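You operate a simulated robot arm through the tools that you are given. There is no shell and no other tool. Be economical: measure what you need, move in short steps, check, and stop when the job is done.

The job below is to be done with a simulated robot arm. You get a single attempt, and the scene is never put back.

Task
Put the thinnest and the thickest tab shim away in the shims drawer.
Fine: read the tabs; the third shim stays on the mat; the drawer ends shut. Where these are worked on the way, their far stop is far enough and under half their travel is too little: shims drawer.

It is judged by the outcome, as a careful person would: the job done as asked, and still so three seconds after it is handed in. It fails if anything else is knocked over, pushed out of place, dropped, spilled or broken.

Robot
A 7-joint arm with a two-finger parallel gripper on a trunk, on a base that drives. Base frame: it is fixed to the floor where the robot stands at the start and does not move with it; the origin is under the middle of the robot, x ahead of it, y to its left, z up. Units: mm, degrees, N and s.
With the tool pointing down near the work surface it reaches from about 320 to 800 mm from the robot's upright axis, wherever it stands. Its first joint turns from -17.0 to 126.0 degrees. Places, roughly: bench pair [900, 100, 700]; shims drawer [800, 100, 700]. Payload 1.57 kg.
The tool frame sits at the grasp point between the pads (the TCP): z along the fingers, y along the line on which they close. The tips reach 30 mm beyond it. The gripper opens to 80 mm. The fingers are 17 mm wide and 12 mm thick; the gripper's body (40 by 82 mm) begins 80 mm behind the TCP.
Orientation is that of the tool frame in the base frame, as a unit quaternion [w, x, y, z]. With the fingers straight down and closing along the base's y, the tool's x points along the base's -x, its y along +y and its z along -z.

Tools
- The arm moves only by the tool play_rows. Its argument "plan" is a list of rows, each a list of 7 numbers: the shift along the tool's x, y, z in units of 40 mm (1.0 is 40 mm), then the turn, a rotation vector about the tool's x, y, z in units of 6 degrees (1.0 is 6 degrees), then the gripper command, from -1 (fully open) to 1 (shut), values between in proportion. In form: [[x, y, z, ax, ay, az, fingers], ...]. A call has 1 to 20 rows; each row shifts and turns the commanded pose from where the row before left it, along the tool's axes as they then stand. A call with a number of a shift or a turn outside -1 to 1 is refused whole. Rows are played at 5 a second. More than 50 mm and 8.6 degrees between two rows, or a gripper value outside its range, and nothing of the call is played. A pose out of reach is approached as far as the arm can. The call stops where the force on the tool passes 40 N (or 10 N more than at its start, if that is more) or the arm is blocked; 0.2 s more then pass. Each finger travels about 45 mm/s and halts on what it meets, pressing with about 35 N; the grip force reading is that of the motor and also rises with nothing between the fingers. The clock runs only during rows and for 0.2 s after the last one: add rows that do not move to give the fingers time. It gives the time, the measured TCP pose, the force on the tool (base axes), the opening and the grip force at its end, in the units of the frame above (readings bear some noise), with the torque about the TCP (base axes, N m) and any sound that the robot's microphone picked up.
- Cameras (640 x 400 px; columns grow to the right, rows downward): "scene" is now at [3, -184.7, 1021.5]; the picture's right is [0.41, -0.91, 0.00], its down [-0.14, -0.06, -0.99] and it looks along [0.90, 0.41, -0.15] (base axes); focal length 280 px, centre (320, 200). "wrist" rides on the gripper at [72, -7, -122] in the tool frame; the picture's right is [0.09, 1.00, 0.00], its down [-0.84, 0.08, -0.54] and it looks along [-0.54, 0.05, 0.84] (tool axes); focal length 238 px, centre (320, 200). There is no depth. A picture from a camera that has moved, and an enlarged one, comes with that camera's place and axes in the base frame and with its lens. The place of the scene camera against the robot may be out by one fixed shift of up to 12 mm in any direction.
- capture(camera): a new picture of that camera. The clock stands still meanwhile.
- slide_trunk(by): slides the trunk up (or, below 0, down) by that many mm; the arm and the scene camera ride with it, the base frame stays. It gives what a move gives, with no picture.
- base_move(legs): drives the robot by 1 to 6 legs, each [ahead, left, turn to the left] in mm, mm and degrees, along the robot's own axes; the way and the turn of a leg run together, so that a leg with both is an arc; at most 1500 mm and 180 degrees a leg. The arm and the cameras ride along, it lands a little off, and it stops where it bumps. It gives what a move gives.
- head_to(pan, tilt): turns the head with the scene camera to pan (to the left, within 109 degrees either way) and tilt (down, from -29 to 69), counted from straight ahead of the robot. It gives what a move gives.
- close_up(camera, box): a new picture of the part [left, top, right, bottom] of that camera's present view, enlarged. The clock stands still meanwhile.
- job_done(): hands the job in; it is judged then, once.

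Work in short steps. Places have to be worked out from the pictures, the camera data and where the tool is seen: move nearer, look again, correct. Check each grasp and each placing, and mend what went wrong. You have 120 turns and 82 pictures in all, those below and enlarged ones among them. Open the gripper and draw the arm clear of the work before you hand the job in, unless the task says otherwise; then end with one line.

The tools are called after ">>>" as name(argument=value, ...) on one line, values as JSON. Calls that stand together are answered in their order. play_rows: Moves the arm, as the interface text tells. Its arguments: {"type":"object","properties":{"plan":{"type":"array","items":{"type":"array","items":{"type":"number"}}}},"required":["plan"]} The other tools are called the same way: slide_trunk (by) slides the trunk up or down; base_move (legs) drives the base; head_to (pan, tilt) turns the head that bears the scene camera; capture (camera) takes a picture; close_up (camera, box) takes an enlarged picture of a part of a camera's view; job_done () hands the job in.

At the start:

```text
clock: 0.0
ee_pos: [528.3, -20.3, 1088.3]
tcp_rot: [0.0, 0.001, 1.0, 0.001]
contact_force: [-0.4, -0.6, 1.2]
wrist_torque: [0.03, -0.04, 0.03]
opening: 79.9
grip_force: 0.0
trunk travel left (down, up): [-350.0, 440.0]
robot x, y, heading: [1.5, -3.0, -0.1]
head pan, tilt: [24.4, 8.8]
```

scene: 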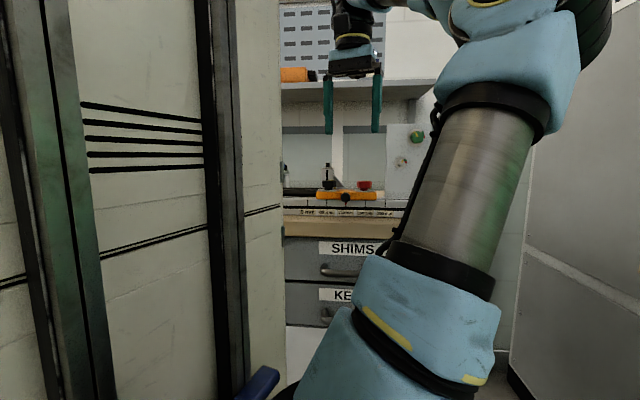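
wrist: 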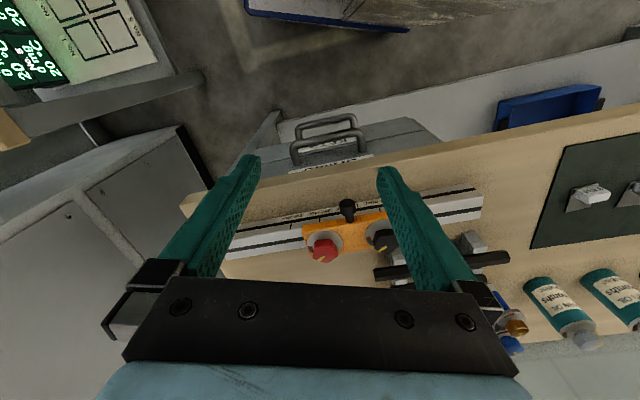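

The wrist view shows the bench with a dark mat on its left side (+y) and the drawer handles on its front. I'll look closer at the mat in the wrist view and at the scene.

>>> close_up(camera="wrist", box=[480, 80, 640, 260])

>>> close_up(camera="scene", box=[270, 100, 440, 340])

```text
2.22 times, centred on (560, 170) of wrist
camera zoom: at [456.2, -27.3, 1209.8], right [-0.09, 1.0, 0.0], down [0.84, 0.08, 0.54], along [0.54, 0.05, -0.84], focal length 530 px, centre (-213, 267)
```

zoom: 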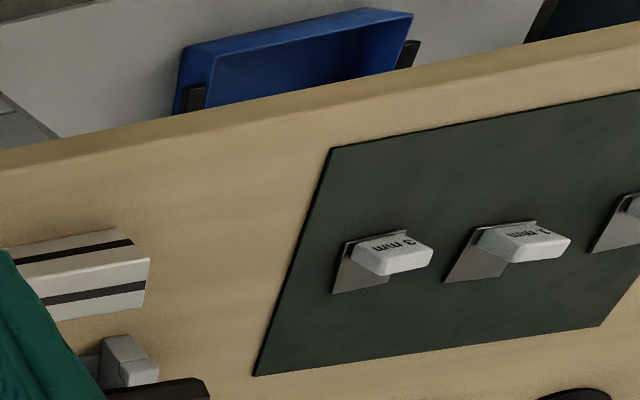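

```text
1.67 times, centred on (355, 220) of scene
camera zoom: at [3.0, -184.7, 1021.5], right [0.41, -0.91, 0.0], down [-0.14, -0.06, -0.99], along [0.9, 0.41, -0.15], focal length 467 px, centre (262, 167)
```

zoom: 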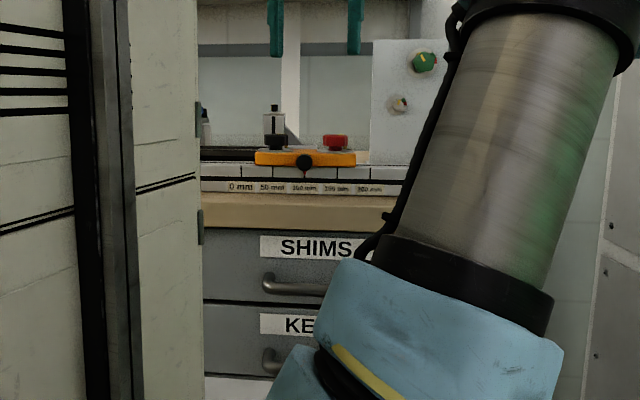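

I need a wider view of the surroundings; I'll pan the head left and tilt down.

>>> head_to(pan=50, tilt=25)

>>> capture(camera="scene")

>>> head_to(pan=0, tilt=25)

>>> capture(camera="scene")

```text
clock: 0.9
ee_pos: [529.0, -20.1, 1087.6]
tcp_rot: [0.0, 0.0, 1.0, 0.0]
contact_force: [-0.1, -0.2, 0.5]
wrist_torque: [0.03, 0.01, 0.0]
opening: 79.8
grip_force: 0.0
trunk travel left (down, up): [-350.0, 440.0]
robot x, y, heading: [4.7, 1.3, -0.0]
head pan, tilt: [50.0, 25.0]
```

```text
77 pictures are left
camera scene: at [-22.2, -152.6, 995.3], right [0.77, -0.64, 0.0], down [-0.27, -0.32, -0.91], along [0.58, 0.69, -0.42], focal length 280 px, centre (320, 200)
```

scene: 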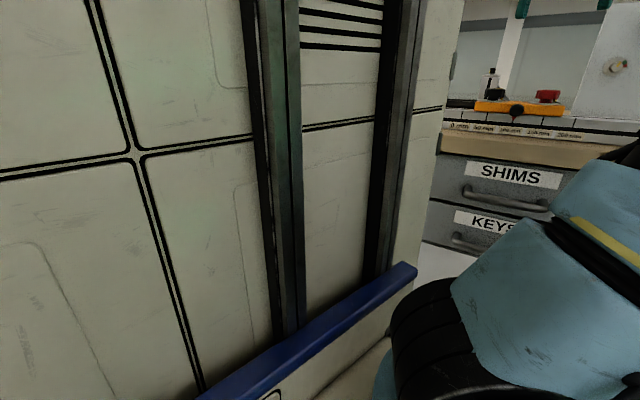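

```text
clock: 2.1
ee_pos: [526.9, -18.5, 1088.2]
tcp_rot: [0.0, 0.0, 1.0, 0.001]
contact_force: [0.6, 1.3, -0.2]
wrist_torque: [-0.01, 0.02, -0.01]
opening: 79.8
grip_force: 0.1
trunk travel left (down, up): [-350.0, 440.0]
robot x, y, heading: [-1.1, -0.9, 0.2]
head pan, tilt: [0.0, 25.0]
```

```text
76 pictures are left
camera scene: at [10.7, -223.0, 995.3], right [0.0, -1.0, 0.0], down [-0.42, 0.0, -0.91], along [0.91, 0.0, -0.42], focal length 280 px, centre (320, 200)
```

scene: 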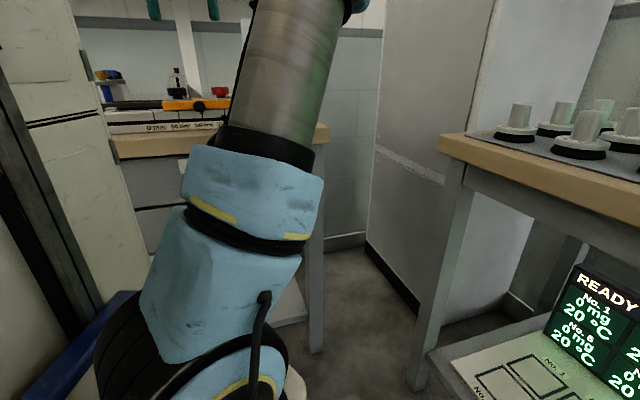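

The head's left view is blocked by a big panel. I'll rotate the wrist 90° to look left with the wrist camera and find out what lies there.

>>> play_rows(plan=[[0, 0, 0, 0, 0, -1, -1], [0, 0, 0, 0, 0, -1, -1], [0, 0, 0, 0, 0, -1, -1], [0, 0, 0, 0, 0, -1, -1], [0, 0, 0, 0, 0, -1, -1], [0, 0, 0, 0, 0, -1, -1], [0, 0, 0, 0, 0, -1, -1], [0, 0, 0, 0, 0, -1, -1], [0, 0, 0, 0, 0, -1, -1], [0, 0, 0, 0, 0, -1, -1], [0, 0, 0, 0, 0, -1, -1], [0, 0, 0, 0, 0, -1, -1], [0, 0, 0, 0, 0, -1, -1], [0, 0, 0, 0, 0, -1, -1], [0, 0, 0, 0, 0, -1, -1]])

>>> capture(camera="wrist")

```text
clock: 5.3
ee_pos: [434.6, 39.6, 972.6]
tcp_rot: [-0.001, -0.707, 0.708, 0.0]
contact_force: [0.5, 0.5, -0.2]
wrist_torque: [-0.01, 0.03, 0.02]
opening: 80.0
grip_force: 0.2
out of reach, approached as far as the arm can: row 8, 9, 10, 11, 12, 13, 14, 15
trunk travel left (down, up): [-350.0, 440.0]
robot x, y, heading: [-1.2, -1.9, -0.0]
head pan, tilt: [0.0, 25.0]
```

```text
75 pictures are left
camera wrist: at [441.8, -33.8, 1094.8], right [-1.0, -0.09, 0.0], down [-0.08, 0.84, 0.54], along [-0.05, 0.54, -0.84], focal length 238 px, centre (320, 200)
```

wrist: 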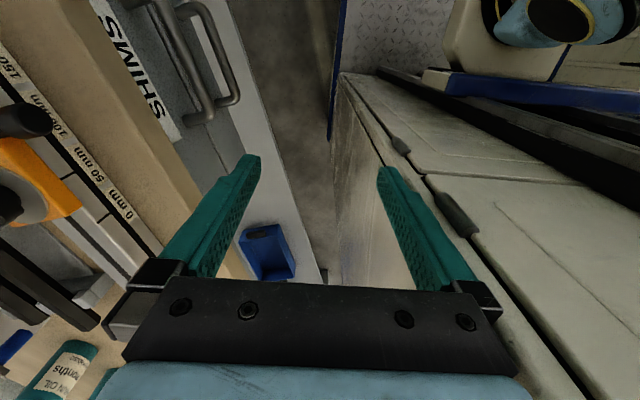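

A cabinet-like body with rails stands to the left; I need to know whether it is part of the robot. I'll look down over the robot's own body with the head.

>>> head_to(pan=75, tilt=55)

>>> capture(camera="scene")

>>> head_to(pan=-60, tilt=45)

>>> capture(camera="scene")

```text
clock: 6.8
ee_pos: [434.5, 40.2, 973.8]
tcp_rot: [0.0, -0.705, 0.709, 0.0]
contact_force: [0.5, 0.9, -0.4]
wrist_torque: [-0.02, 0.02, 0.01]
opening: 80.1
grip_force: 0.0
trunk travel left (down, up): [-350.0, 440.0]
robot x, y, heading: [2.7, 3.0, -0.2]
head pan, tilt: [75.0, 55.0]
```

```text
74 pictures are left
camera scene: at [-62.8, -153.4, 951.3], right [0.97, -0.26, 0.0], down [-0.21, -0.79, -0.57], along [0.15, 0.55, -0.82], focal length 280 px, centre (320, 200)
```

scene: 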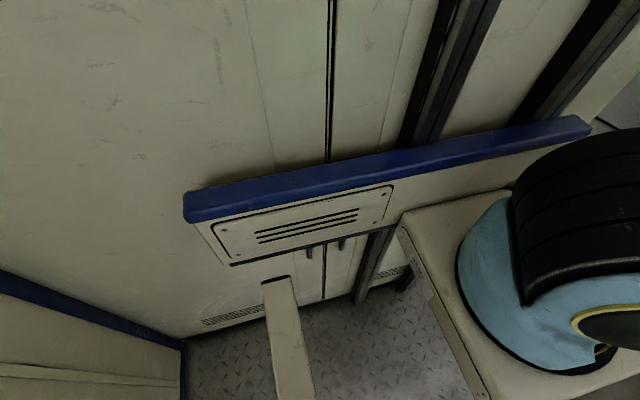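

```text
clock: 8.9
ee_pos: [436.0, 40.7, 974.2]
tcp_rot: [0.001, -0.706, 0.708, 0.0]
contact_force: [-0.1, 0.7, -0.2]
wrist_torque: [-0.02, 0.01, -0.02]
opening: 79.9
grip_force: 0.0
trunk travel left (down, up): [-350.0, 440.0]
robot x, y, heading: [-3.2, 0.1, -0.1]
head pan, tilt: [-60.0, 45.0]
```

```text
73 pictures are left
camera scene: at [-40.8, -293.5, 964.7], right [-0.87, -0.5, 0.0], down [-0.35, 0.61, -0.71], along [0.35, -0.61, -0.71], focal length 280 px, centre (320, 200)
```

scene: 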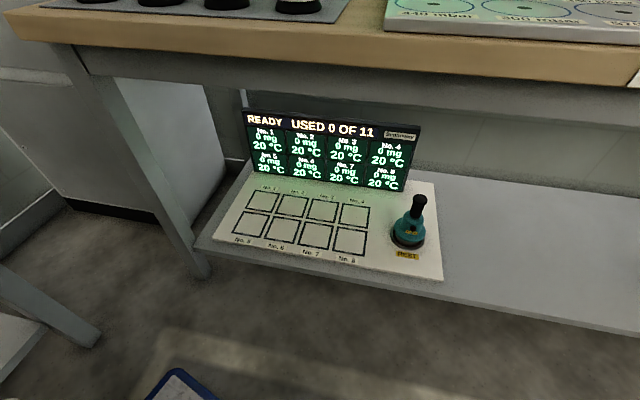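

The rail cabinet with deck is the robot's own body. I'll raise the hand and move it left, camera still facing left, to see the mat from closer.

>>> play_rows(plan=[[0, -1, -1, 0, 0, 0, -1], [0, -1, -1, 0, 0, 0, -1], [-1, 0, 0, 0, 0, 0, -1], [-1, 0, 0, 0, 0, 0, -1], [-1, 0, 0, 0, 0, 0, -1], [-1, 0, 0, 0, 0, 0, -1]])

>>> capture(camera="wrist")

```text
refused: row 1 steps farther than a row can; nothing moved
```

```text
72 pictures are left
camera wrist: at [442.2, -33.8, 1095.0], right [-1.0, -0.09, 0.0], down [-0.07, 0.84, 0.54], along [-0.05, 0.54, -0.84], focal length 238 px, centre (320, 200)
```

wrist: 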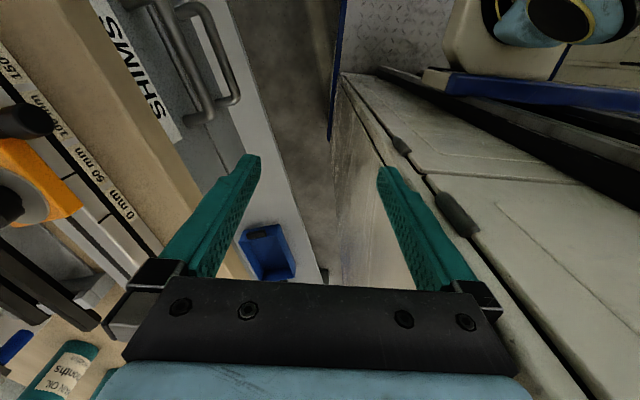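

The row was too long; repeating with smaller steps.

>>> play_rows(plan=[[0, -0.8, -0.8, 0, 0, 0, -1], [0, -0.8, -0.8, 0, 0, 0, -1], [-1, 0, 0, 0, 0, 0, -1], [-1, 0, 0, 0, 0, 0, -1], [-1, 0, 0, 0, 0, 0, -1], [-1, 0, 0, 0, 0, 0, -1]])

>>> capture(camera="wrist")

```text
clock: 10.3
ee_pos: [439.1, 220.5, 983.3]
tcp_rot: [0.0, -0.706, 0.708, 0.0]
contact_force: [0.3, 0.1, 0.2]
wrist_torque: [0.01, 0.0, 0.0]
opening: 80.2
grip_force: 0.0
out of reach, approached as far as the arm can: row 1, 2
trunk travel left (down, up): [-350.0, 440.0]
robot x, y, heading: [0.6, 2.1, 0.1]
head pan, tilt: [-60.0, 45.0]
```

```text
71 pictures are left
camera wrist: at [445.2, 146.8, 1104.1], right [-1.0, -0.09, 0.0], down [-0.08, 0.84, 0.54], along [-0.05, 0.54, -0.84], focal length 238 px, centre (320, 200)
```

wrist: 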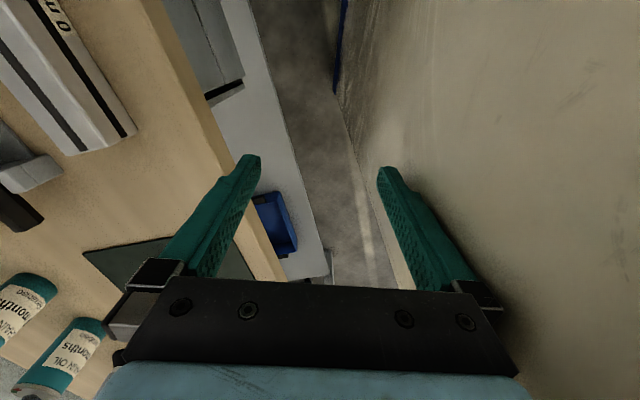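

The body spans about y 64–333 with its front near x 340. I'll turn the wrist partly back and move forward over the bench front to view the mat.

>>> play_rows(plan=[[0, 0, 0, 0, 0, 1, -1], [0, 0, 0, 0, 0, 1, -1], [0, 0, 0, 0, 0, 1, -1], [0, 0, 0, 0, 0, 1, -1], [0, 0, 0, 0, 0, 1, -1], [-0.5, -0.87, 0, 0, 0, 0, -1], [-0.5, -0.87, 0, 0, 0, 0, -1], [-0.5, -0.87, 0, 0, 0, 0, -1]])

>>> capture(camera="wrist")

```text
clock: 12.1
ee_pos: [559.0, 219.9, 982.9]
tcp_rot: [0.0, -0.5, 0.866, 0.0]
contact_force: [0.4, -1.3, 0.4]
wrist_torque: [0.0, 0.0, -0.02]
opening: 79.8
grip_force: 0.1
trunk travel left (down, up): [-350.0, 440.0]
robot x, y, heading: [3.4, 0.0, -0.1]
head pan, tilt: [-60.0, 45.0]
```

```text
70 pictures are left
camera wrist: at [529.3, 153.7, 1104.1], right [-0.91, 0.42, 0.0], down [0.35, 0.76, 0.54], along [0.23, 0.49, -0.84], focal length 238 px, centre (320, 200)
```

wrist: 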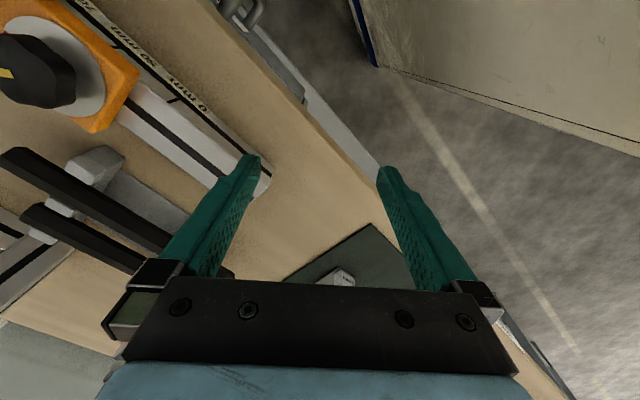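

Part of the mat is visible beneath the gripper; moving 160 mm further left.

>>> play_rows(plan=[[-0.87, 0.5, 0, 0, 0, 0, -1], [-0.87, 0.5, 0, 0, 0, 0, -1], [-0.87, 0.5, 0, 0, 0, 0, -1], [-0.87, 0.5, 0, 0, 0, 0, -1]])

>>> capture(camera="wrist")

```text
clock: 13.1
ee_pos: [540.4, 301.9, 954.1]
tcp_rot: [-0.001, -0.5, 0.866, 0.0]
contact_force: [-0.4, 0.2, 0.4]
wrist_torque: [-0.01, -0.02, 0.0]
opening: 80.1
grip_force: 0.0
out of reach, approached as far as the arm can: row 2, 3, 4
trunk travel left (down, up): [-350.0, 440.0]
robot x, y, heading: [1.5, -0.5, -0.0]
head pan, tilt: [-60.0, 45.0]
```

```text
69 pictures are left
camera wrist: at [510.1, 234.5, 1075.2], right [-0.91, 0.42, 0.0], down [0.35, 0.76, 0.54], along [0.23, 0.49, -0.84], focal length 238 px, centre (320, 200)
```

wrist: 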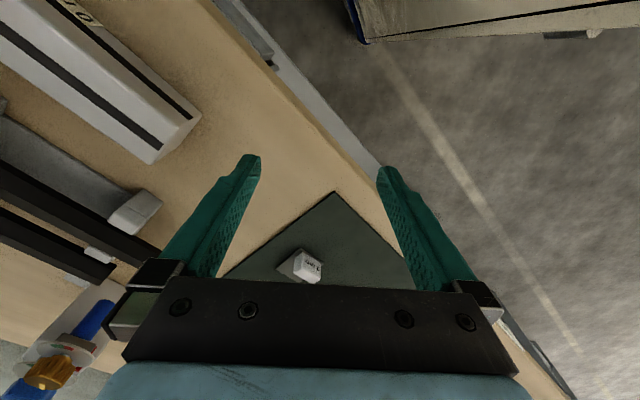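

Reach is short because the shoulder is low; I'll raise the trunk 200 mm (the arm rides up) and check.

>>> slide_trunk(by=200)

>>> play_rows(plan=[[-0.87, 0.5, 0, 0, 0, 0, -1], [-0.87, 0.5, 0, 0, 0, 0, -1], [-0.87, 0.5, 0, 0, 0, 0, -1], [0, 0, 1, 0, 0, 0, -1], [0, 0, 1, 0, 0, 0, -1], [0, 0, 1, 0, 0, 0, -1]])

>>> capture(camera="wrist")

```text
clock: 15.3
ee_pos: [539.7, 301.3, 1153.1]
tcp_rot: [0.0, -0.5, 0.866, 0.0]
contact_force: [0.0, -0.7, -0.4]
wrist_torque: [-0.04, 0.02, 0.02]
opening: 80.0
grip_force: 0.0
trunk travel left (down, up): [-550.0, 240.0]
robot x, y, heading: [1.7, -0.6, -0.1]
head pan, tilt: [-60.0, 45.0]
```

```text
clock: 16.7
ee_pos: [528.7, 315.0, 1010.6]
tcp_rot: [0.0, -0.5, 0.866, 0.0]
contact_force: [-0.4, -0.5, -0.2]
wrist_torque: [0.04, 0.02, -0.01]
opening: 80.2
grip_force: 0.0
out of reach, approached as far as the arm can: row 1, 2, 3
trunk travel left (down, up): [-550.0, 240.0]
robot x, y, heading: [-0.8, 1.0, 0.1]
head pan, tilt: [-60.0, 45.0]
```

```text
68 pictures are left
camera wrist: at [498.7, 247.0, 1132.3], right [-0.91, 0.42, 0.0], down [0.35, 0.76, 0.54], along [0.23, 0.49, -0.84], focal length 238 px, centre (320, 200)
```

wrist: 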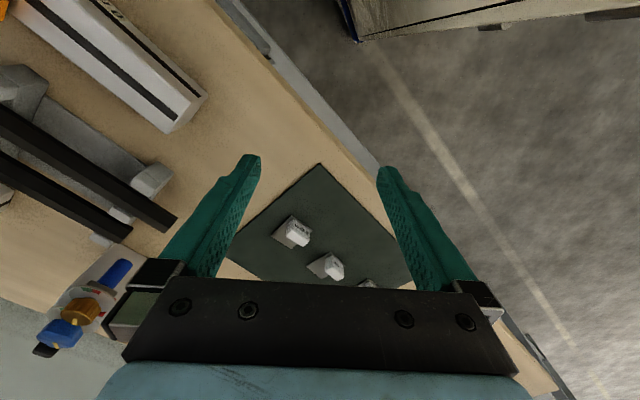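

Triangulating, the bench top is about z 856, mat corner (551,358), shims near (637,440), (623,533) and a third beyond. I'll drive ~110 mm left, 20 ahead, turning −6°, so both the shims and the drawer are in reach.

>>> base_move(legs=[[20, 110, -6]])

>>> play_rows(plan=[[-0.8, 0.4, 0, 0, 0, 0, -1], [-0.8, 0.4, 0, 0, 0, 0, -1]])

>>> capture(camera="wrist")

```text
clock: 17.9
ee_pos: [583.6, 367.1, 1011.3]
tcp_rot: [0.001, -0.454, 0.891, 0.0]
contact_force: [-0.1, -0.8, 0.4]
wrist_torque: [-0.04, 0.02, 0.04]
opening: 80.0
grip_force: 0.0
trunk travel left (down, up): [-550.0, 240.0]
robot x, y, heading: [27.7, 109.9, -5.9]
head pan, tilt: [-60.0, 45.0]
```

```text
clock: 18.5
ee_pos: [590.5, 401.2, 1010.9]
tcp_rot: [0.0, -0.453, 0.891, 0.0]
contact_force: [0.7, -0.1, 0.7]
wrist_torque: [-0.01, -0.01, 0.04]
opening: 79.9
grip_force: 0.1
out of reach, approached as far as the arm can: row 2
trunk travel left (down, up): [-550.0, 240.0]
robot x, y, heading: [24.3, 110.3, -5.8]
head pan, tilt: [-60.0, 45.0]
```

```text
67 pictures are left
camera wrist: at [553.8, 337.9, 1132.5], right [-0.86, 0.51, 0.0], down [0.43, 0.72, 0.54], along [0.28, 0.47, -0.84], focal length 238 px, centre (320, 200)
```

wrist: 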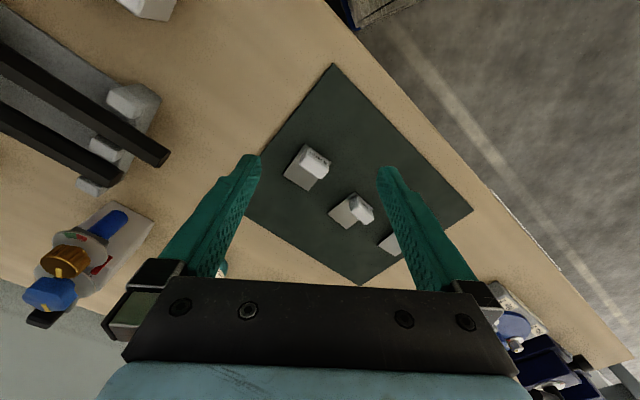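

All three shims are visible; zooming in to read the tabs.

>>> close_up(camera="wrist", box=[260, 120, 440, 280])

```text
2.50 times, centred on (350, 200) of wrist
camera zoom: at [553.8, 337.9, 1132.5], right [-0.86, 0.51, 0.0], down [0.43, 0.72, 0.54], along [0.28, 0.47, -0.84], focal length 596 px, centre (245, 200)
```

zoom: 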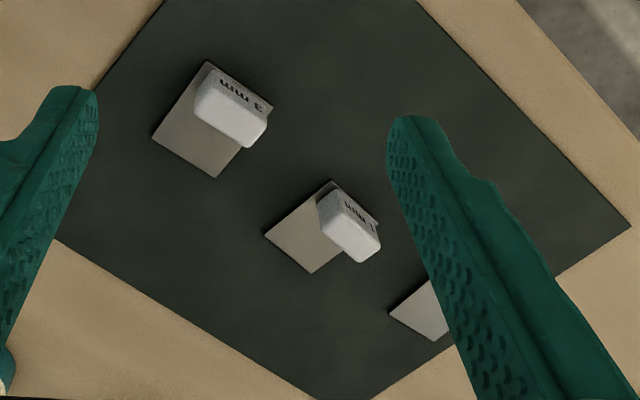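

The third tab is hidden by the finger; shift along tool +y to uncover it.

>>> play_rows(plan=[[0, 1, 0, 0, 0, 0, -1], [0, 1, 0, 0, 0, 0, -1]])

>>> close_up(camera="wrist", box=[220, 120, 400, 280])

```text
clock: 19.1
ee_pos: [584.6, 403.6, 1011.3]
tcp_rot: [0.001, -0.453, 0.891, -0.001]
contact_force: [0.4, 0.0, -0.2]
wrist_torque: [0.03, 0.0, -0.04]
opening: 80.1
grip_force: 0.1
out of reach, approached as far as the arm can: row 1, 2
trunk travel left (down, up): [-550.0, 240.0]
robot x, y, heading: [25.2, 109.9, -6.1]
head pan, tilt: [-60.0, 45.0]
```

```text
2.50 times, centred on (310, 200) of wrist
camera zoom: at [547.7, 339.0, 1133.1], right [-0.86, 0.51, 0.0], down [0.43, 0.72, 0.54], along [0.28, 0.47, -0.84], focal length 596 px, centre (345, 200)
```

zoom: 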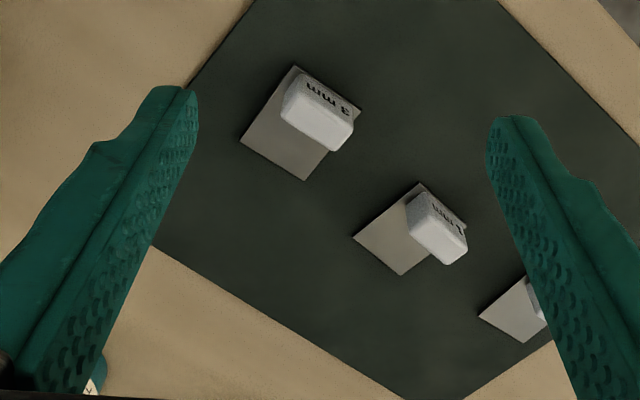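

The limit seems tied to the wrist yaw; I'll turn the tool to line up with the arm's direction and then move left.

>>> play_rows(plan=[[0, 0, 0, 0, 0, 1, -1], [0, 0, 0, 0, 0, 1, -1], [0, 0, 0, 0, 0, 1, -1], [0, 0, 0, 0, 0, 1, -1], [0, 1, 0, 0, 0, 0, -1], [0, 1, 0, 0, 0, 0, -1], [0, 1, 0, 0, 0, 0, -1], [0, 0, 0, 0, 0, 0, -1]])

>>> capture(camera="wrist")

```text
clock: 20.9
ee_pos: [585.3, 402.4, 1009.7]
tcp_rot: [0.0, -0.258, 0.966, 0.0]
contact_force: [1.0, -0.5, 0.1]
wrist_torque: [0.01, -0.01, 0.02]
opening: 80.0
grip_force: 0.0
out of reach, approached as far as the arm can: row 5, 6, 7
trunk travel left (down, up): [-550.0, 240.0]
robot x, y, heading: [25.9, 110.4, -5.9]
head pan, tilt: [-60.0, 45.0]
```

```text
64 pictures are left
camera wrist: at [525.7, 359.4, 1132.8], right [-0.58, 0.82, 0.0], down [0.69, 0.48, 0.54], along [0.44, 0.31, -0.84], focal length 238 px, centre (320, 200)
```

wrist: 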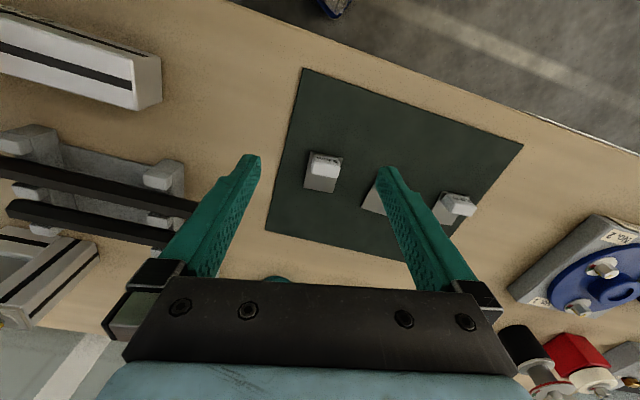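

Third tab now visible; zooming to read it.

>>> close_up(camera="wrist", box=[420, 170, 500, 230])

>>> close_up(camera="wrist", box=[290, 130, 370, 200])

```text
6.67 times, centred on (460, 200) of wrist
camera zoom: at [525.7, 359.4, 1132.8], right [-0.58, 0.82, 0.0], down [0.69, 0.48, 0.54], along [0.44, 0.31, -0.84], focal length 1589 px, centre (-613, 200)
```

zoom: 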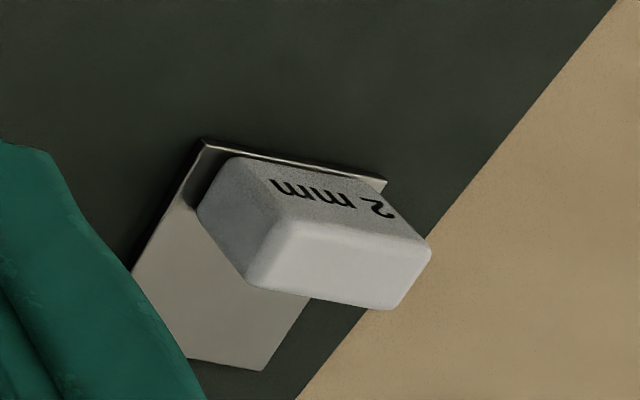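

```text
5.71 times, centred on (330, 165) of wrist
camera zoom: at [525.7, 359.4, 1132.8], right [-0.58, 0.82, 0.0], down [0.69, 0.48, 0.54], along [0.44, 0.31, -0.84], focal length 1362 px, centre (263, 400)
```

zoom: 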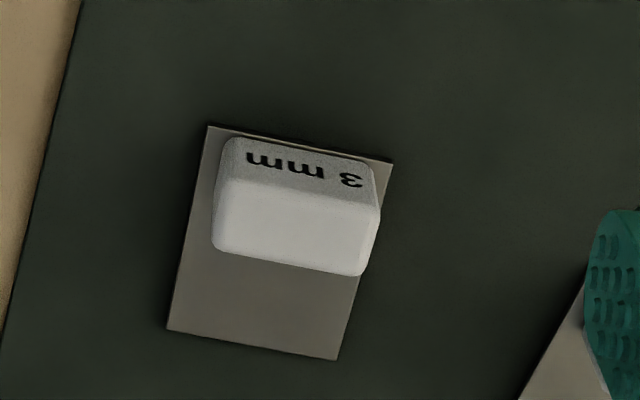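

Tabs read: 3 mm (nearest, tab ≈(620,435)), 1 mm (middle, tab ≈(601,523)), 2 mm (farthest, stays). First the drawer: I'll swing the hand to in front of it, looking square at the handle.

>>> play_rows(plan=[[0, 0, 0, 0, 0, 1, -1], [0, 0, 0, 0, 0, 1, -1], [0.487, -0.874, 0, 0, 0, 0, -1], [0.487, -0.874, 0, 0, 0, 0, -1], [0.487, -0.874, 0, 0, 0, 0, -1], [0.487, -0.874, 0, 0, 0, 0, -1], [0.487, -0.874, 0, 0, 0, 0, -1], [0.487, -0.874, 0, 0, 0, 0, -1], [0.487, -0.874, 0, 0, 0, 0, -1], [0.487, -0.874, 0, 0, 0, 0, -1], [0.487, -0.874, 0, 0, 0, 0, -1], [0.487, -0.874, 0, 0, 0, 0, -1], [0.487, -0.874, 0, 0, 0, 0, -1]])

>>> capture(camera="wrist")

```text
clock: 23.7
ee_pos: [498.7, -31.4, 1011.7]
tcp_rot: [0.0, -0.156, 0.988, 0.0]
contact_force: [-0.4, 0.1, 0.2]
wrist_torque: [-0.07, 0.05, 0.01]
opening: 80.0
grip_force: 0.0
trunk travel left (down, up): [-550.0, 240.0]
robot x, y, heading: [23.5, 110.1, -5.9]
head pan, tilt: [-60.0, 45.0]
```

```text
61 pictures are left
camera wrist: at [432.4, -60.3, 1133.1], right [-0.4, 0.92, 0.0], down [0.77, 0.33, 0.54], along [0.5, 0.21, -0.84], focal length 238 px, centre (320, 200)
```

wrist: 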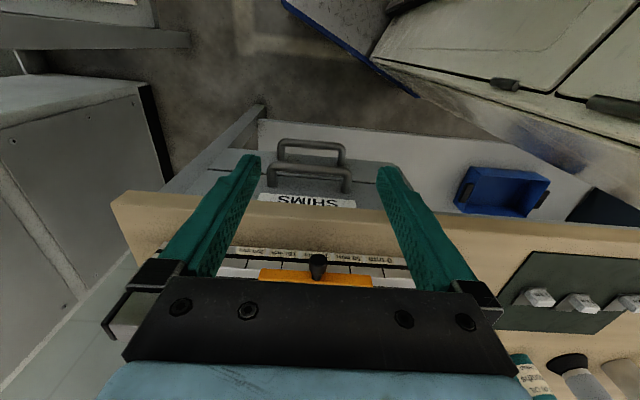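

Bench edge is at u≈578 (bench yaw ≈18.7°). I'll lower the trunk 150 mm and tilt the tool 42° forward so the camera sees the drawer handle directly.

>>> slide_trunk(by=-150)

>>> play_rows(plan=[[0, 0, 0, 0, -1, 0, -1], [0, 0, 0, 0, -1, 0, -1], [0, 0, 0, 0, -1, 0, -1], [0, 0, 0, 0, -1, 0, -1], [0, 0, 0, 0, -1, 0, -1], [0, 0, 0, 0, -1, 0, -1], [0, 0, 0, 0, -1, 0, -1]])

>>> capture(camera="wrist")

```text
clock: 25.4
ee_pos: [498.4, -30.6, 861.2]
tcp_rot: [0.0, -0.157, 0.988, -0.001]
contact_force: [0.0, 0.8, 0.3]
wrist_torque: [0.01, 0.03, 0.0]
opening: 79.8
grip_force: 0.1
trunk travel left (down, up): [-400.0, 390.0]
robot x, y, heading: [27.1, 110.1, -6.1]
head pan, tilt: [-60.0, 45.0]
```

```text
clock: 27.0
ee_pos: [510.4, -32.5, 875.7]
tcp_rot: [0.354, -0.146, 0.922, 0.056]
contact_force: [0.2, 0.4, 0.1]
wrist_torque: [0.01, 0.0, -0.02]
opening: 80.1
grip_force: 0.0
out of reach, approached as far as the arm can: row 7
trunk travel left (down, up): [-400.0, 390.0]
robot x, y, heading: [25.8, 108.5, -6.1]
head pan, tilt: [-60.0, 45.0]
```

```text
60 pictures are left
camera wrist: at [384.5, -82.6, 916.8], right [-0.37, 0.93, -0.06], down [0.22, 0.15, 0.96], along [0.9, 0.35, -0.26], focal length 238 px, centre (320, 200)
```

wrist: 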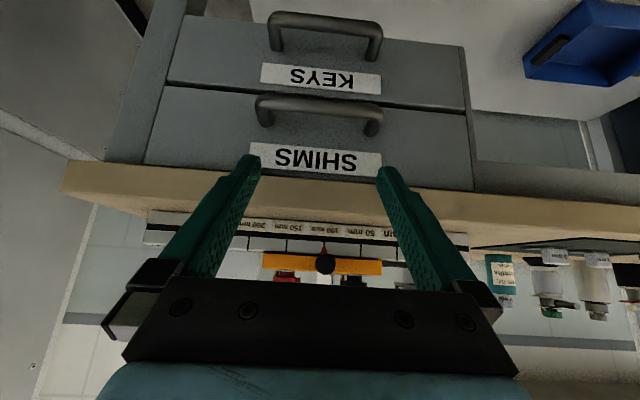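

The handle (bar ≈(623,0,728), drawer face u≈615) sits under the bench overhang, and joint 1 is near its −17° limit here. I'll drive the robot right and turn left so it can reach the handle squarely.

>>> base_move(legs=[[-12, -243, 0], [0, 0, 16]])

>>> capture(camera="wrist")

```text
clock: 29.8
ee_pos: [493.5, -134.3, 874.6]
tcp_rot: [0.342, -0.272, 0.893, 0.104]
contact_force: [0.9, 0.3, -0.1]
wrist_torque: [-0.01, 0.01, 0.05]
opening: 79.7
grip_force: 0.1
trunk travel left (down, up): [-400.0, 390.0]
robot x, y, heading: [-9.2, -128.7, 10.1]
head pan, tilt: [-60.0, 45.0]
```

```text
59 pictures are left
camera wrist: at [385.8, -216.8, 917.0], right [-0.61, 0.79, -0.06], down [0.17, 0.21, 0.96], along [0.77, 0.58, -0.26], focal length 238 px, centre (320, 200)
```

wrist: 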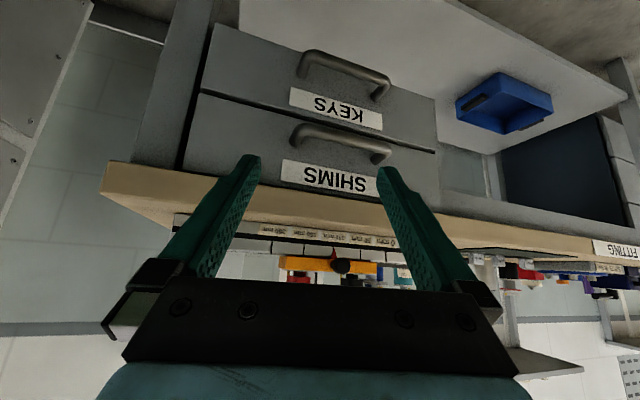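

New triangulation puts the handle near (643,8,714) in the current frame. I'll roll the tool 90° so the pads close vertically on the bar, and level it forward, checking reach.

>>> play_rows(plan=[[0, 0, 0, 0, 0, -1, -1], [0, 0, 0, 0, 0, -1, -1], [0, 0, 0, 0, 0, -1, -1], [0, 0, 0, 0, 0, -1, -1], [0, 0, 0, 0, 0, -1, -1], [0, 0, 0, 0, 0, -1, -1], [0, 0, 0, 0, 0, -1, -1], [0, 0, 0, 0, 0, -1, -1], [0, 0, 0, 0, 0, -1, -1], [0, 0, 0, 0, 0, -1, -1], [0, 0, 0, 0, 0, -1, -1], [0, 0, 0, 0, 0, -1, -1], [0, 0, 0, 0, 0, -1, -1]])

```text
clock: 32.6
ee_pos: [445.0, -51.0, 893.1]
tcp_rot: [-0.331, 0.774, -0.523, 0.135]
contact_force: [0.4, -0.3, 0.5]
wrist_torque: [-0.01, 0.02, -0.01]
opening: 79.8
grip_force: 0.1
out of reach, approached as far as the arm can: row 10, 11, 12, 13
trunk travel left (down, up): [-400.0, 390.0]
robot x, y, heading: [-6.0, -131.2, 10.1]
head pan, tilt: [-60.0, 45.0]
```

Orientation roll reached but with a position compromise. Now yaw/pitch to the final approach orientation.

>>> play_rows(plan=[[0, 0, 0, 1, 0.4, 0.45, -1], [0, 0, 0, 1, 0.4, 0.45, -1], [0, 0, 0, 1, 0.4, 0.45, -1], [0, 0, 0, 1, 0.4, 0.45, -1]])

>>> capture(camera="wrist")

```text
clock: 33.6
ee_pos: [476.7, -31.0, 954.9]
tcp_rot: [-0.454, 0.615, -0.586, 0.269]
contact_force: [0.0, -0.1, 1.0]
wrist_torque: [0.0, 0.02, -0.01]
opening: 80.1
grip_force: 0.0
out of reach, approached as far as the arm can: row 1, 2, 3, 4
trunk travel left (down, up): [-400.0, 390.0]
robot x, y, heading: [-14.0, -129.6, 9.9]
head pan, tilt: [-60.0, 45.0]
```

```text
58 pictures are left
camera wrist: at [386.8, -132.8, 999.2], right [-0.46, 0.01, -0.89], down [-0.65, 0.68, 0.34], along [0.61, 0.73, -0.31], focal length 238 px, centre (320, 200)
```

wrist: 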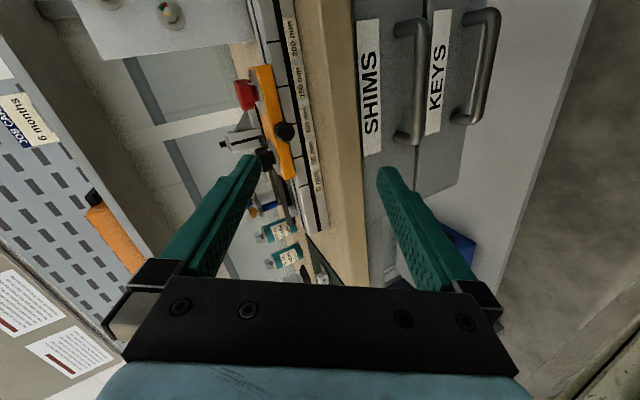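

Orientation good (pitch 26°, yaw 16°), and handle re-triangulates to ≈(622,−9,733). I'll lower the trunk 215 mm to bring the gripper level with the handle and look.

>>> slide_trunk(by=-215)

>>> capture(camera="wrist")

```text
clock: 35.9
ee_pos: [474.3, -31.1, 746.5]
tcp_rot: [-0.462, 0.609, -0.587, 0.266]
contact_force: [-0.4, -0.4, 0.5]
wrist_torque: [-0.04, 0.04, 0.02]
opening: 80.1
grip_force: 0.0
trunk travel left (down, up): [-185.0, 605.0]
robot x, y, heading: [-13.3, -129.7, 10.0]
head pan, tilt: [-60.0, 45.0]
```

```text
57 pictures are left
camera wrist: at [384.9, -132.3, 788.8], right [-0.45, 0.03, -0.89], down [-0.65, 0.68, 0.35], along [0.61, 0.73, -0.29], focal length 238 px, centre (320, 200)
```

wrist: 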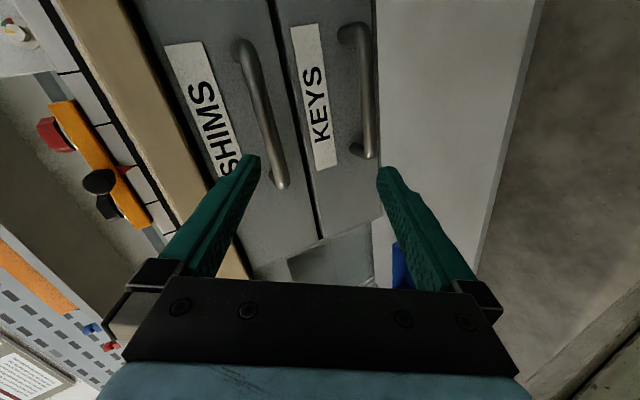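

Handle re-triangulated at ≈(617,−14,740). I'll correct the 14° roll, half-close the gripper, and advance half way.

>>> play_rows(plan=[[0, 0, 0, 0, 0, -1, 0], [0, 0, 0, 0, 0, -1, 0.25], [0, 0, 0, 0, 0, -0.33, 0.25], [0.14, -0.34, 0.71, 0, 0, 0, 0.25], [0.14, -0.34, 0.71, 0, 0, 0, 0.25], [0, 0, 0, 0, 0, 0, 0.25]])

>>> capture(camera="wrist")

```text
clock: 37.2
ee_pos: [535.8, -19.3, 729.3]
tcp_rot: [-0.413, 0.691, -0.497, 0.324]
contact_force: [0.2, 0.3, -0.6]
wrist_torque: [0.03, 0.0, 0.02]
opening: 30.2
grip_force: 0.0
trunk travel left (down, up): [-185.0, 605.0]
robot x, y, heading: [-10.8, -128.3, 9.9]
head pan, tilt: [-60.0, 45.0]
```

```text
56 pictures are left
camera wrist: at [454.4, -117.8, 792.7], right [-0.39, -0.25, -0.89], down [-0.75, 0.65, 0.14], along [0.54, 0.72, -0.44], focal length 238 px, centre (320, 200)
```

wrist: 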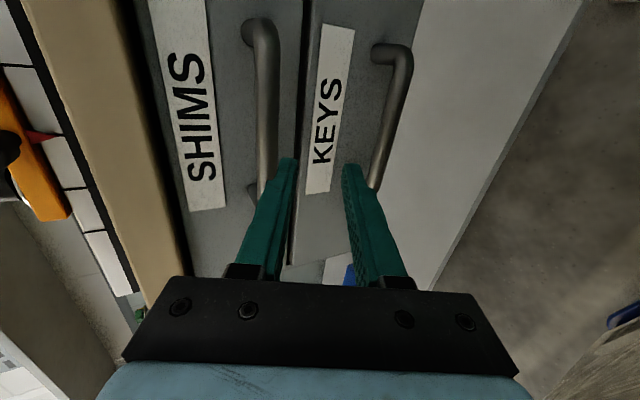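

The TCP is ~18 mm low relative to the bar. I'll raise it perpendicular to the fingers by ~44 mm, advance 25 mm and check.

>>> play_rows(plan=[[0.12, -0.55, 0, 0, 0, 0, 0.25], [0.12, -0.55, 0, 0, 0, 0, 0.25], [0, 0, 0.6, 0, 0, 0, 0.25]])

>>> capture(camera="wrist")

```text
clock: 38.0
ee_pos: [578.0, -4.5, 766.0]
tcp_rot: [-0.415, 0.691, -0.496, 0.323]
contact_force: [0.1, -0.9, -0.2]
wrist_torque: [0.0, -0.02, 0.03]
opening: 30.0
grip_force: 0.1
trunk travel left (down, up): [-185.0, 605.0]
robot x, y, heading: [-14.7, -130.5, 10.0]
head pan, tilt: [-60.0, 45.0]
```

```text
55 pictures are left
camera wrist: at [497.2, -104.4, 828.8], right [-0.39, -0.25, -0.89], down [-0.75, 0.65, 0.15], along [0.54, 0.72, -0.44], focal length 238 px, centre (320, 200)
```

wrist: 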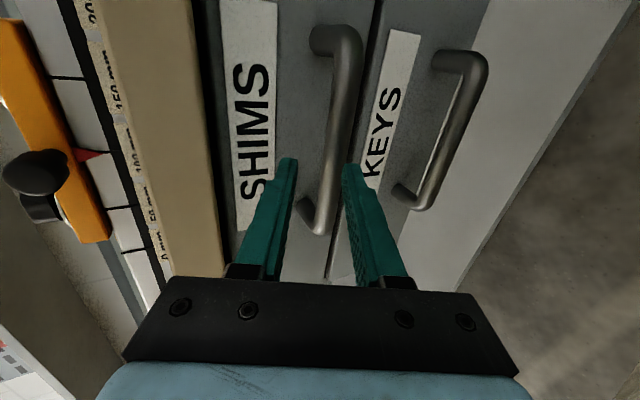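

Bar relative to TCP: ≈7 mm in tool y, 39 mm ahead. Shift y by 7 mm, advance 24 mm, then close.

>>> play_rows(plan=[[0.25, 0.18, 0, 0, 0, 0, 0.25], [0, 0, 0.3, 0, 0, 0, 0.25], [0, 0, 0.3, 0, 0, 0, 0.25]])

>>> capture(camera="wrist")

```text
clock: 38.9
ee_pos: [600.3, -14.3, 747.1]
tcp_rot: [-0.414, 0.689, -0.499, 0.323]
contact_force: [-0.1, -0.2, -0.3]
wrist_torque: [0.01, 0.0, 0.01]
opening: 30.1
grip_force: 0.0
trunk travel left (down, up): [-185.0, 605.0]
robot x, y, heading: [-11.6, -134.1, 9.9]
head pan, tilt: [-60.0, 45.0]
```

```text
54 pictures are left
camera wrist: at [518.6, -113.3, 809.0], right [-0.39, -0.25, -0.89], down [-0.74, 0.65, 0.15], along [0.54, 0.72, -0.44], focal length 238 px, centre (320, 200)
```

wrist: 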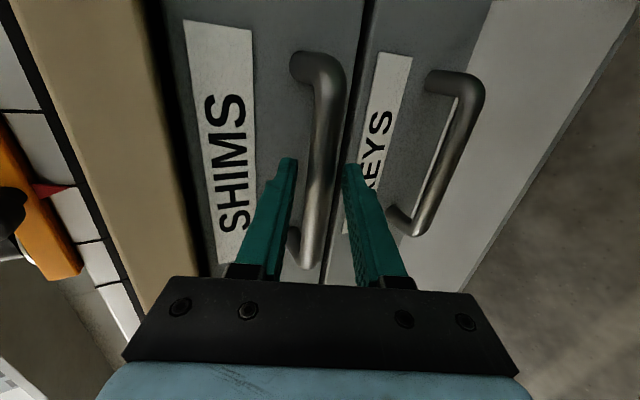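

The bar now lies between the fingertips. Closing the gripper.

>>> play_rows(plan=[[0, 0, 0, 0, 0, 0, 1], [0, 0, 0, 0, 0, 0, 1], [0, 0, 0, 0, 0, 0, 1], [0, 0, 0, 0, 0, 0, 1]])

>>> capture(camera="wrist")

```text
clock: 39.9
ee_pos: [598.7, -13.5, 746.7]
tcp_rot: [-0.414, 0.688, -0.5, 0.324]
contact_force: [0.9, 1.7, -0.7]
wrist_torque: [0.48, 0.13, -0.39]
opening: 17.9
grip_force: 32.4
trunk travel left (down, up): [-185.0, 605.0]
robot x, y, heading: [-10.5, -133.0, 10.2]
head pan, tilt: [-60.0, 45.0]
```

```text
53 pictures are left
camera wrist: at [518.5, -113.4, 808.8], right [-0.39, -0.25, -0.89], down [-0.74, 0.65, 0.15], along [0.54, 0.72, -0.44], focal length 238 px, centre (320, 200)
```

wrist: 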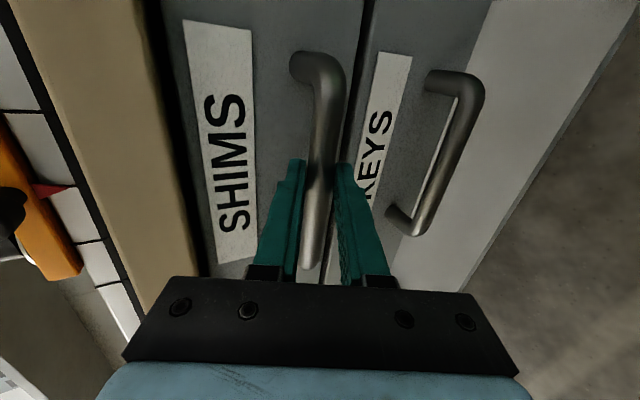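

Gripped the bar (17.9 mm, 32 N). Pulling gently along −u.

>>> play_rows(plan=[[0.013, 0.225, -0.446, 0, 0, 0, 1], [0.013, 0.225, -0.446, 0, 0, 0, 1], [0.013, 0.225, -0.446, 0, 0, 0, 1], [0.013, 0.225, -0.446, 0, 0, 0, 1]])

>>> capture(camera="wrist")

```text
clock: 40.9
ee_pos: [524.0, -39.1, 745.8]
tcp_rot: [-0.415, 0.689, -0.499, 0.323]
contact_force: [2.1, -0.9, -0.4]
wrist_torque: [0.89, 0.26, 0.38]
opening: 17.8
grip_force: 32.4
trunk travel left (down, up): [-185.0, 605.0]
robot x, y, heading: [-11.4, -131.0, 9.9]
head pan, tilt: [-60.0, 45.0]
```

```text
52 pictures are left
camera wrist: at [442.6, -138.1, 808.8], right [-0.39, -0.25, -0.89], down [-0.74, 0.65, 0.15], along [0.54, 0.72, -0.44], focal length 238 px, centre (320, 200)
```

wrist: 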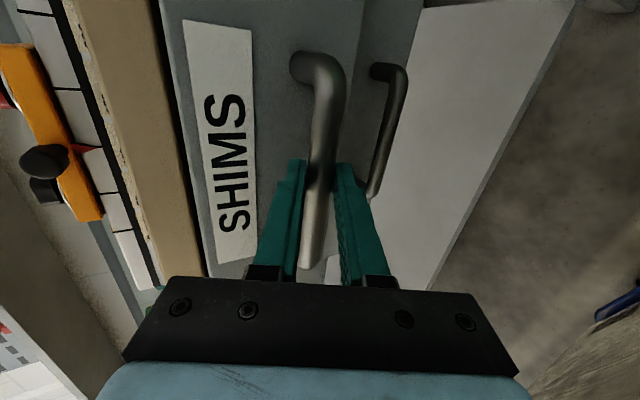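

Drawer follows with low force (79 mm open). Pulling further.

>>> play_rows(plan=[[0.013, 0.225, -0.446, 0, 0, 0, 1], [0.013, 0.225, -0.446, 0, 0, 0, 1], [0.013, 0.225, -0.446, 0, 0, 0, 1], [0.013, 0.225, -0.446, 0, 0, 0, 1]])

```text
clock: 41.7
ee_pos: [470.7, -56.6, 746.4]
tcp_rot: [-0.405, 0.692, -0.504, 0.321]
contact_force: [-0.3, 0.6, -10.9]
wrist_torque: [0.75, 0.36, 0.12]
opening: 18.1
grip_force: 32.4
out of reach, approached as far as the arm can: row 3, 4
trunk travel left (down, up): [-185.0, 605.0]
robot x, y, heading: [-11.4, -130.3, 10.2]
head pan, tilt: [-60.0, 45.0]
stopped in row 4: the force on the tool passed its limit at 51 N (the readings are from after the stop); the commanded pose is now the measured one
```

Arm reach limit at 135 mm open. I'll continue by backing the base slowly along the drawer's direction with the handle held.

>>> base_move(legs=[[-40, -6, 0]])

```text
clock: 42.6
ee_pos: [432.4, -67.8, 747.1]
tcp_rot: [-0.405, 0.693, -0.503, 0.321]
contact_force: [-0.4, 8.6, -24.3]
wrist_torque: [0.28, 0.46, -0.43]
opening: 17.8
grip_force: 32.4
trunk travel left (down, up): [-185.0, 605.0]
robot x, y, heading: [-52.2, -143.6, 9.9]
head pan, tilt: [-60.0, 45.0]
```

Drawer followed to ~175 mm. There is a −24 N vertical load; relieving by commanding 3 mm down.

>>> play_rows(plan=[[0, 0.067, 0.034, 0, 0, 0, 1], [0, 0, 0, 0, 0, 0, 1]])

>>> capture(camera="wrist")

```text
clock: 43.2
ee_pos: [431.2, -68.9, 746.5]
tcp_rot: [-0.405, 0.692, -0.504, 0.321]
contact_force: [-2.5, 2.4, -7.7]
wrist_torque: [0.5, 0.37, -0.14]
opening: 18.1
grip_force: 32.5
out of reach, approached as far as the arm can: row 1
trunk travel left (down, up): [-185.0, 605.0]
robot x, y, heading: [-48.9, -142.2, 9.7]
head pan, tilt: [-60.0, 45.0]
```

```text
51 pictures are left
camera wrist: at [351.3, -166.6, 812.0], right [-0.41, -0.25, -0.88], down [-0.74, 0.66, 0.15], along [0.54, 0.71, -0.46], focal length 238 px, centre (320, 200)
```

wrist: 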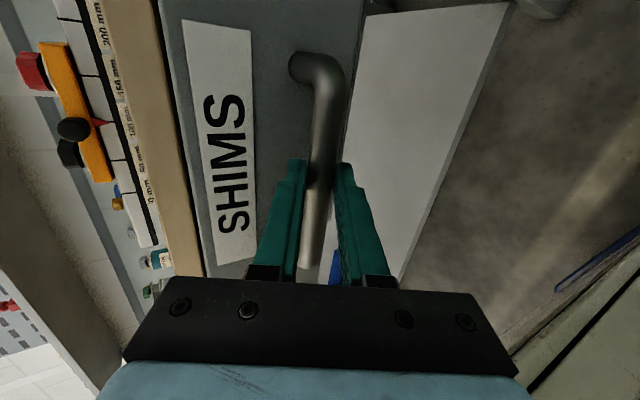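

Still gripped well. Backing another 45 mm.

>>> base_move(legs=[[-44, -7, 0]])

```text
clock: 44.1
ee_pos: [388.5, -83.7, 746.9]
tcp_rot: [-0.405, 0.693, -0.503, 0.32]
contact_force: [-2.9, 16.4, -14.1]
wrist_torque: [0.56, 0.39, -0.01]
opening: 17.8
grip_force: 32.6
trunk travel left (down, up): [-185.0, 605.0]
robot x, y, heading: [-90.1, -157.6, 9.9]
head pan, tilt: [-60.0, 45.0]
```

Drawer is ~221 mm open, ample. Releasing and retreating along the fingers.

>>> play_rows(plan=[[0, 0, 0, 0, 0, 0, 0.2], [0, 0, 0, 0, 0, 0, 0.2], [0, 0, -0.4, 0, 0, 0, 0.2], [0, 0, -0.4, 0, 0, 0, 0.2], [0, 0, -0.4, 0, 0, 0, 0.2]])

>>> capture(camera="wrist")

```text
clock: 45.3
ee_pos: [359.5, -80.4, 765.3]
tcp_rot: [-0.405, 0.693, -0.503, 0.321]
contact_force: [-0.5, -0.1, -0.3]
wrist_torque: [0.01, -0.02, 0.01]
opening: 31.9
grip_force: 0.0
out of reach, approached as far as the arm can: row 3, 4, 5
trunk travel left (down, up): [-185.0, 605.0]
robot x, y, heading: [-91.6, -159.7, 9.9]
head pan, tilt: [-60.0, 45.0]
```

```text
50 pictures are left
camera wrist: at [279.1, -178.7, 828.1], right [-0.41, -0.25, -0.88], down [-0.74, 0.66, 0.15], along [0.54, 0.71, -0.46], focal length 238 px, centre (320, 200)
```

wrist: 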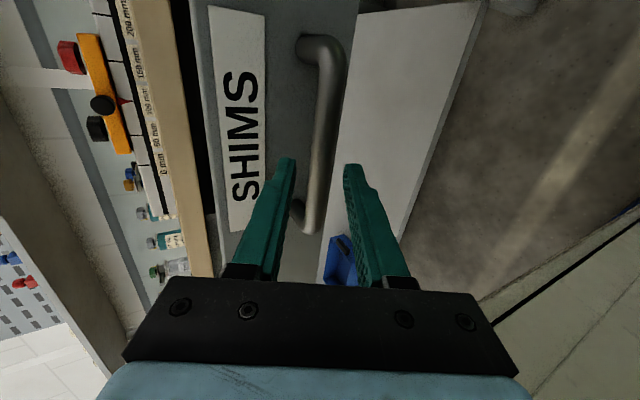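

Clear of the bar with no force. Raising the trunk to lift the hand above the drawer, then I'll return the tool to vertical.

>>> slide_trunk(by=330)

>>> capture(camera="wrist")

```text
clock: 48.5
ee_pos: [359.8, -78.7, 1092.8]
tcp_rot: [-0.406, 0.693, -0.503, 0.321]
contact_force: [-0.7, -0.5, -0.2]
wrist_torque: [0.0, 0.0, -0.03]
opening: 32.3
grip_force: 0.0
trunk travel left (down, up): [-515.0, 275.0]
robot x, y, heading: [-93.5, -163.5, 10.0]
head pan, tilt: [-60.0, 45.0]
```

```text
49 pictures are left
camera wrist: at [279.2, -178.3, 1158.0], right [-0.41, -0.25, -0.88], down [-0.74, 0.66, 0.15], along [0.54, 0.71, -0.46], focal length 238 px, centre (320, 200)
```

wrist: 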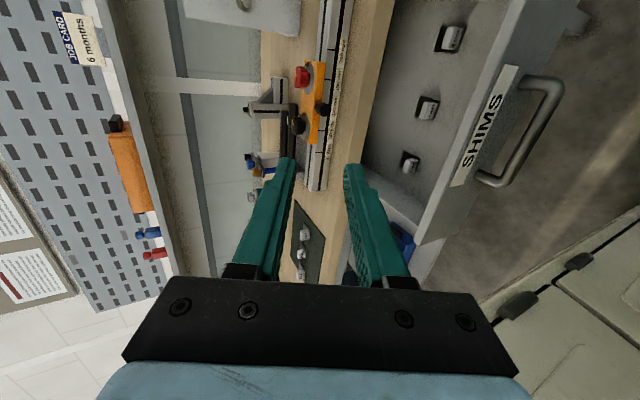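

The drawer is open and already holds three tabbed items. Zooming in to see the free space.

>>> close_up(camera="wrist", box=[340, 0, 580, 260])

```text
1.54 times, centred on (460, 130) of wrist
camera zoom: at [279.2, -178.3, 1158.0], right [-0.41, -0.25, -0.88], down [-0.74, 0.66, 0.15], along [0.54, 0.71, -0.46], focal length 367 px, centre (105, 308)
```

zoom: 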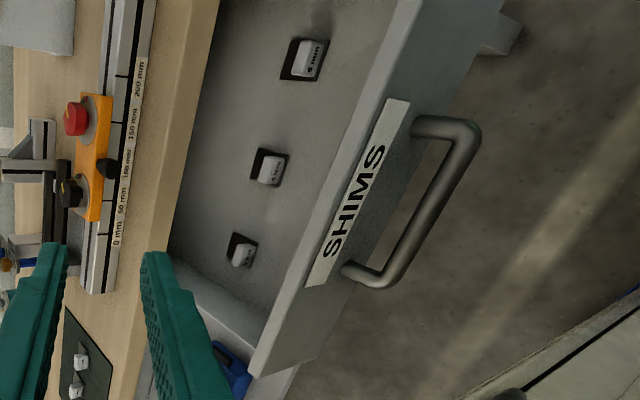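

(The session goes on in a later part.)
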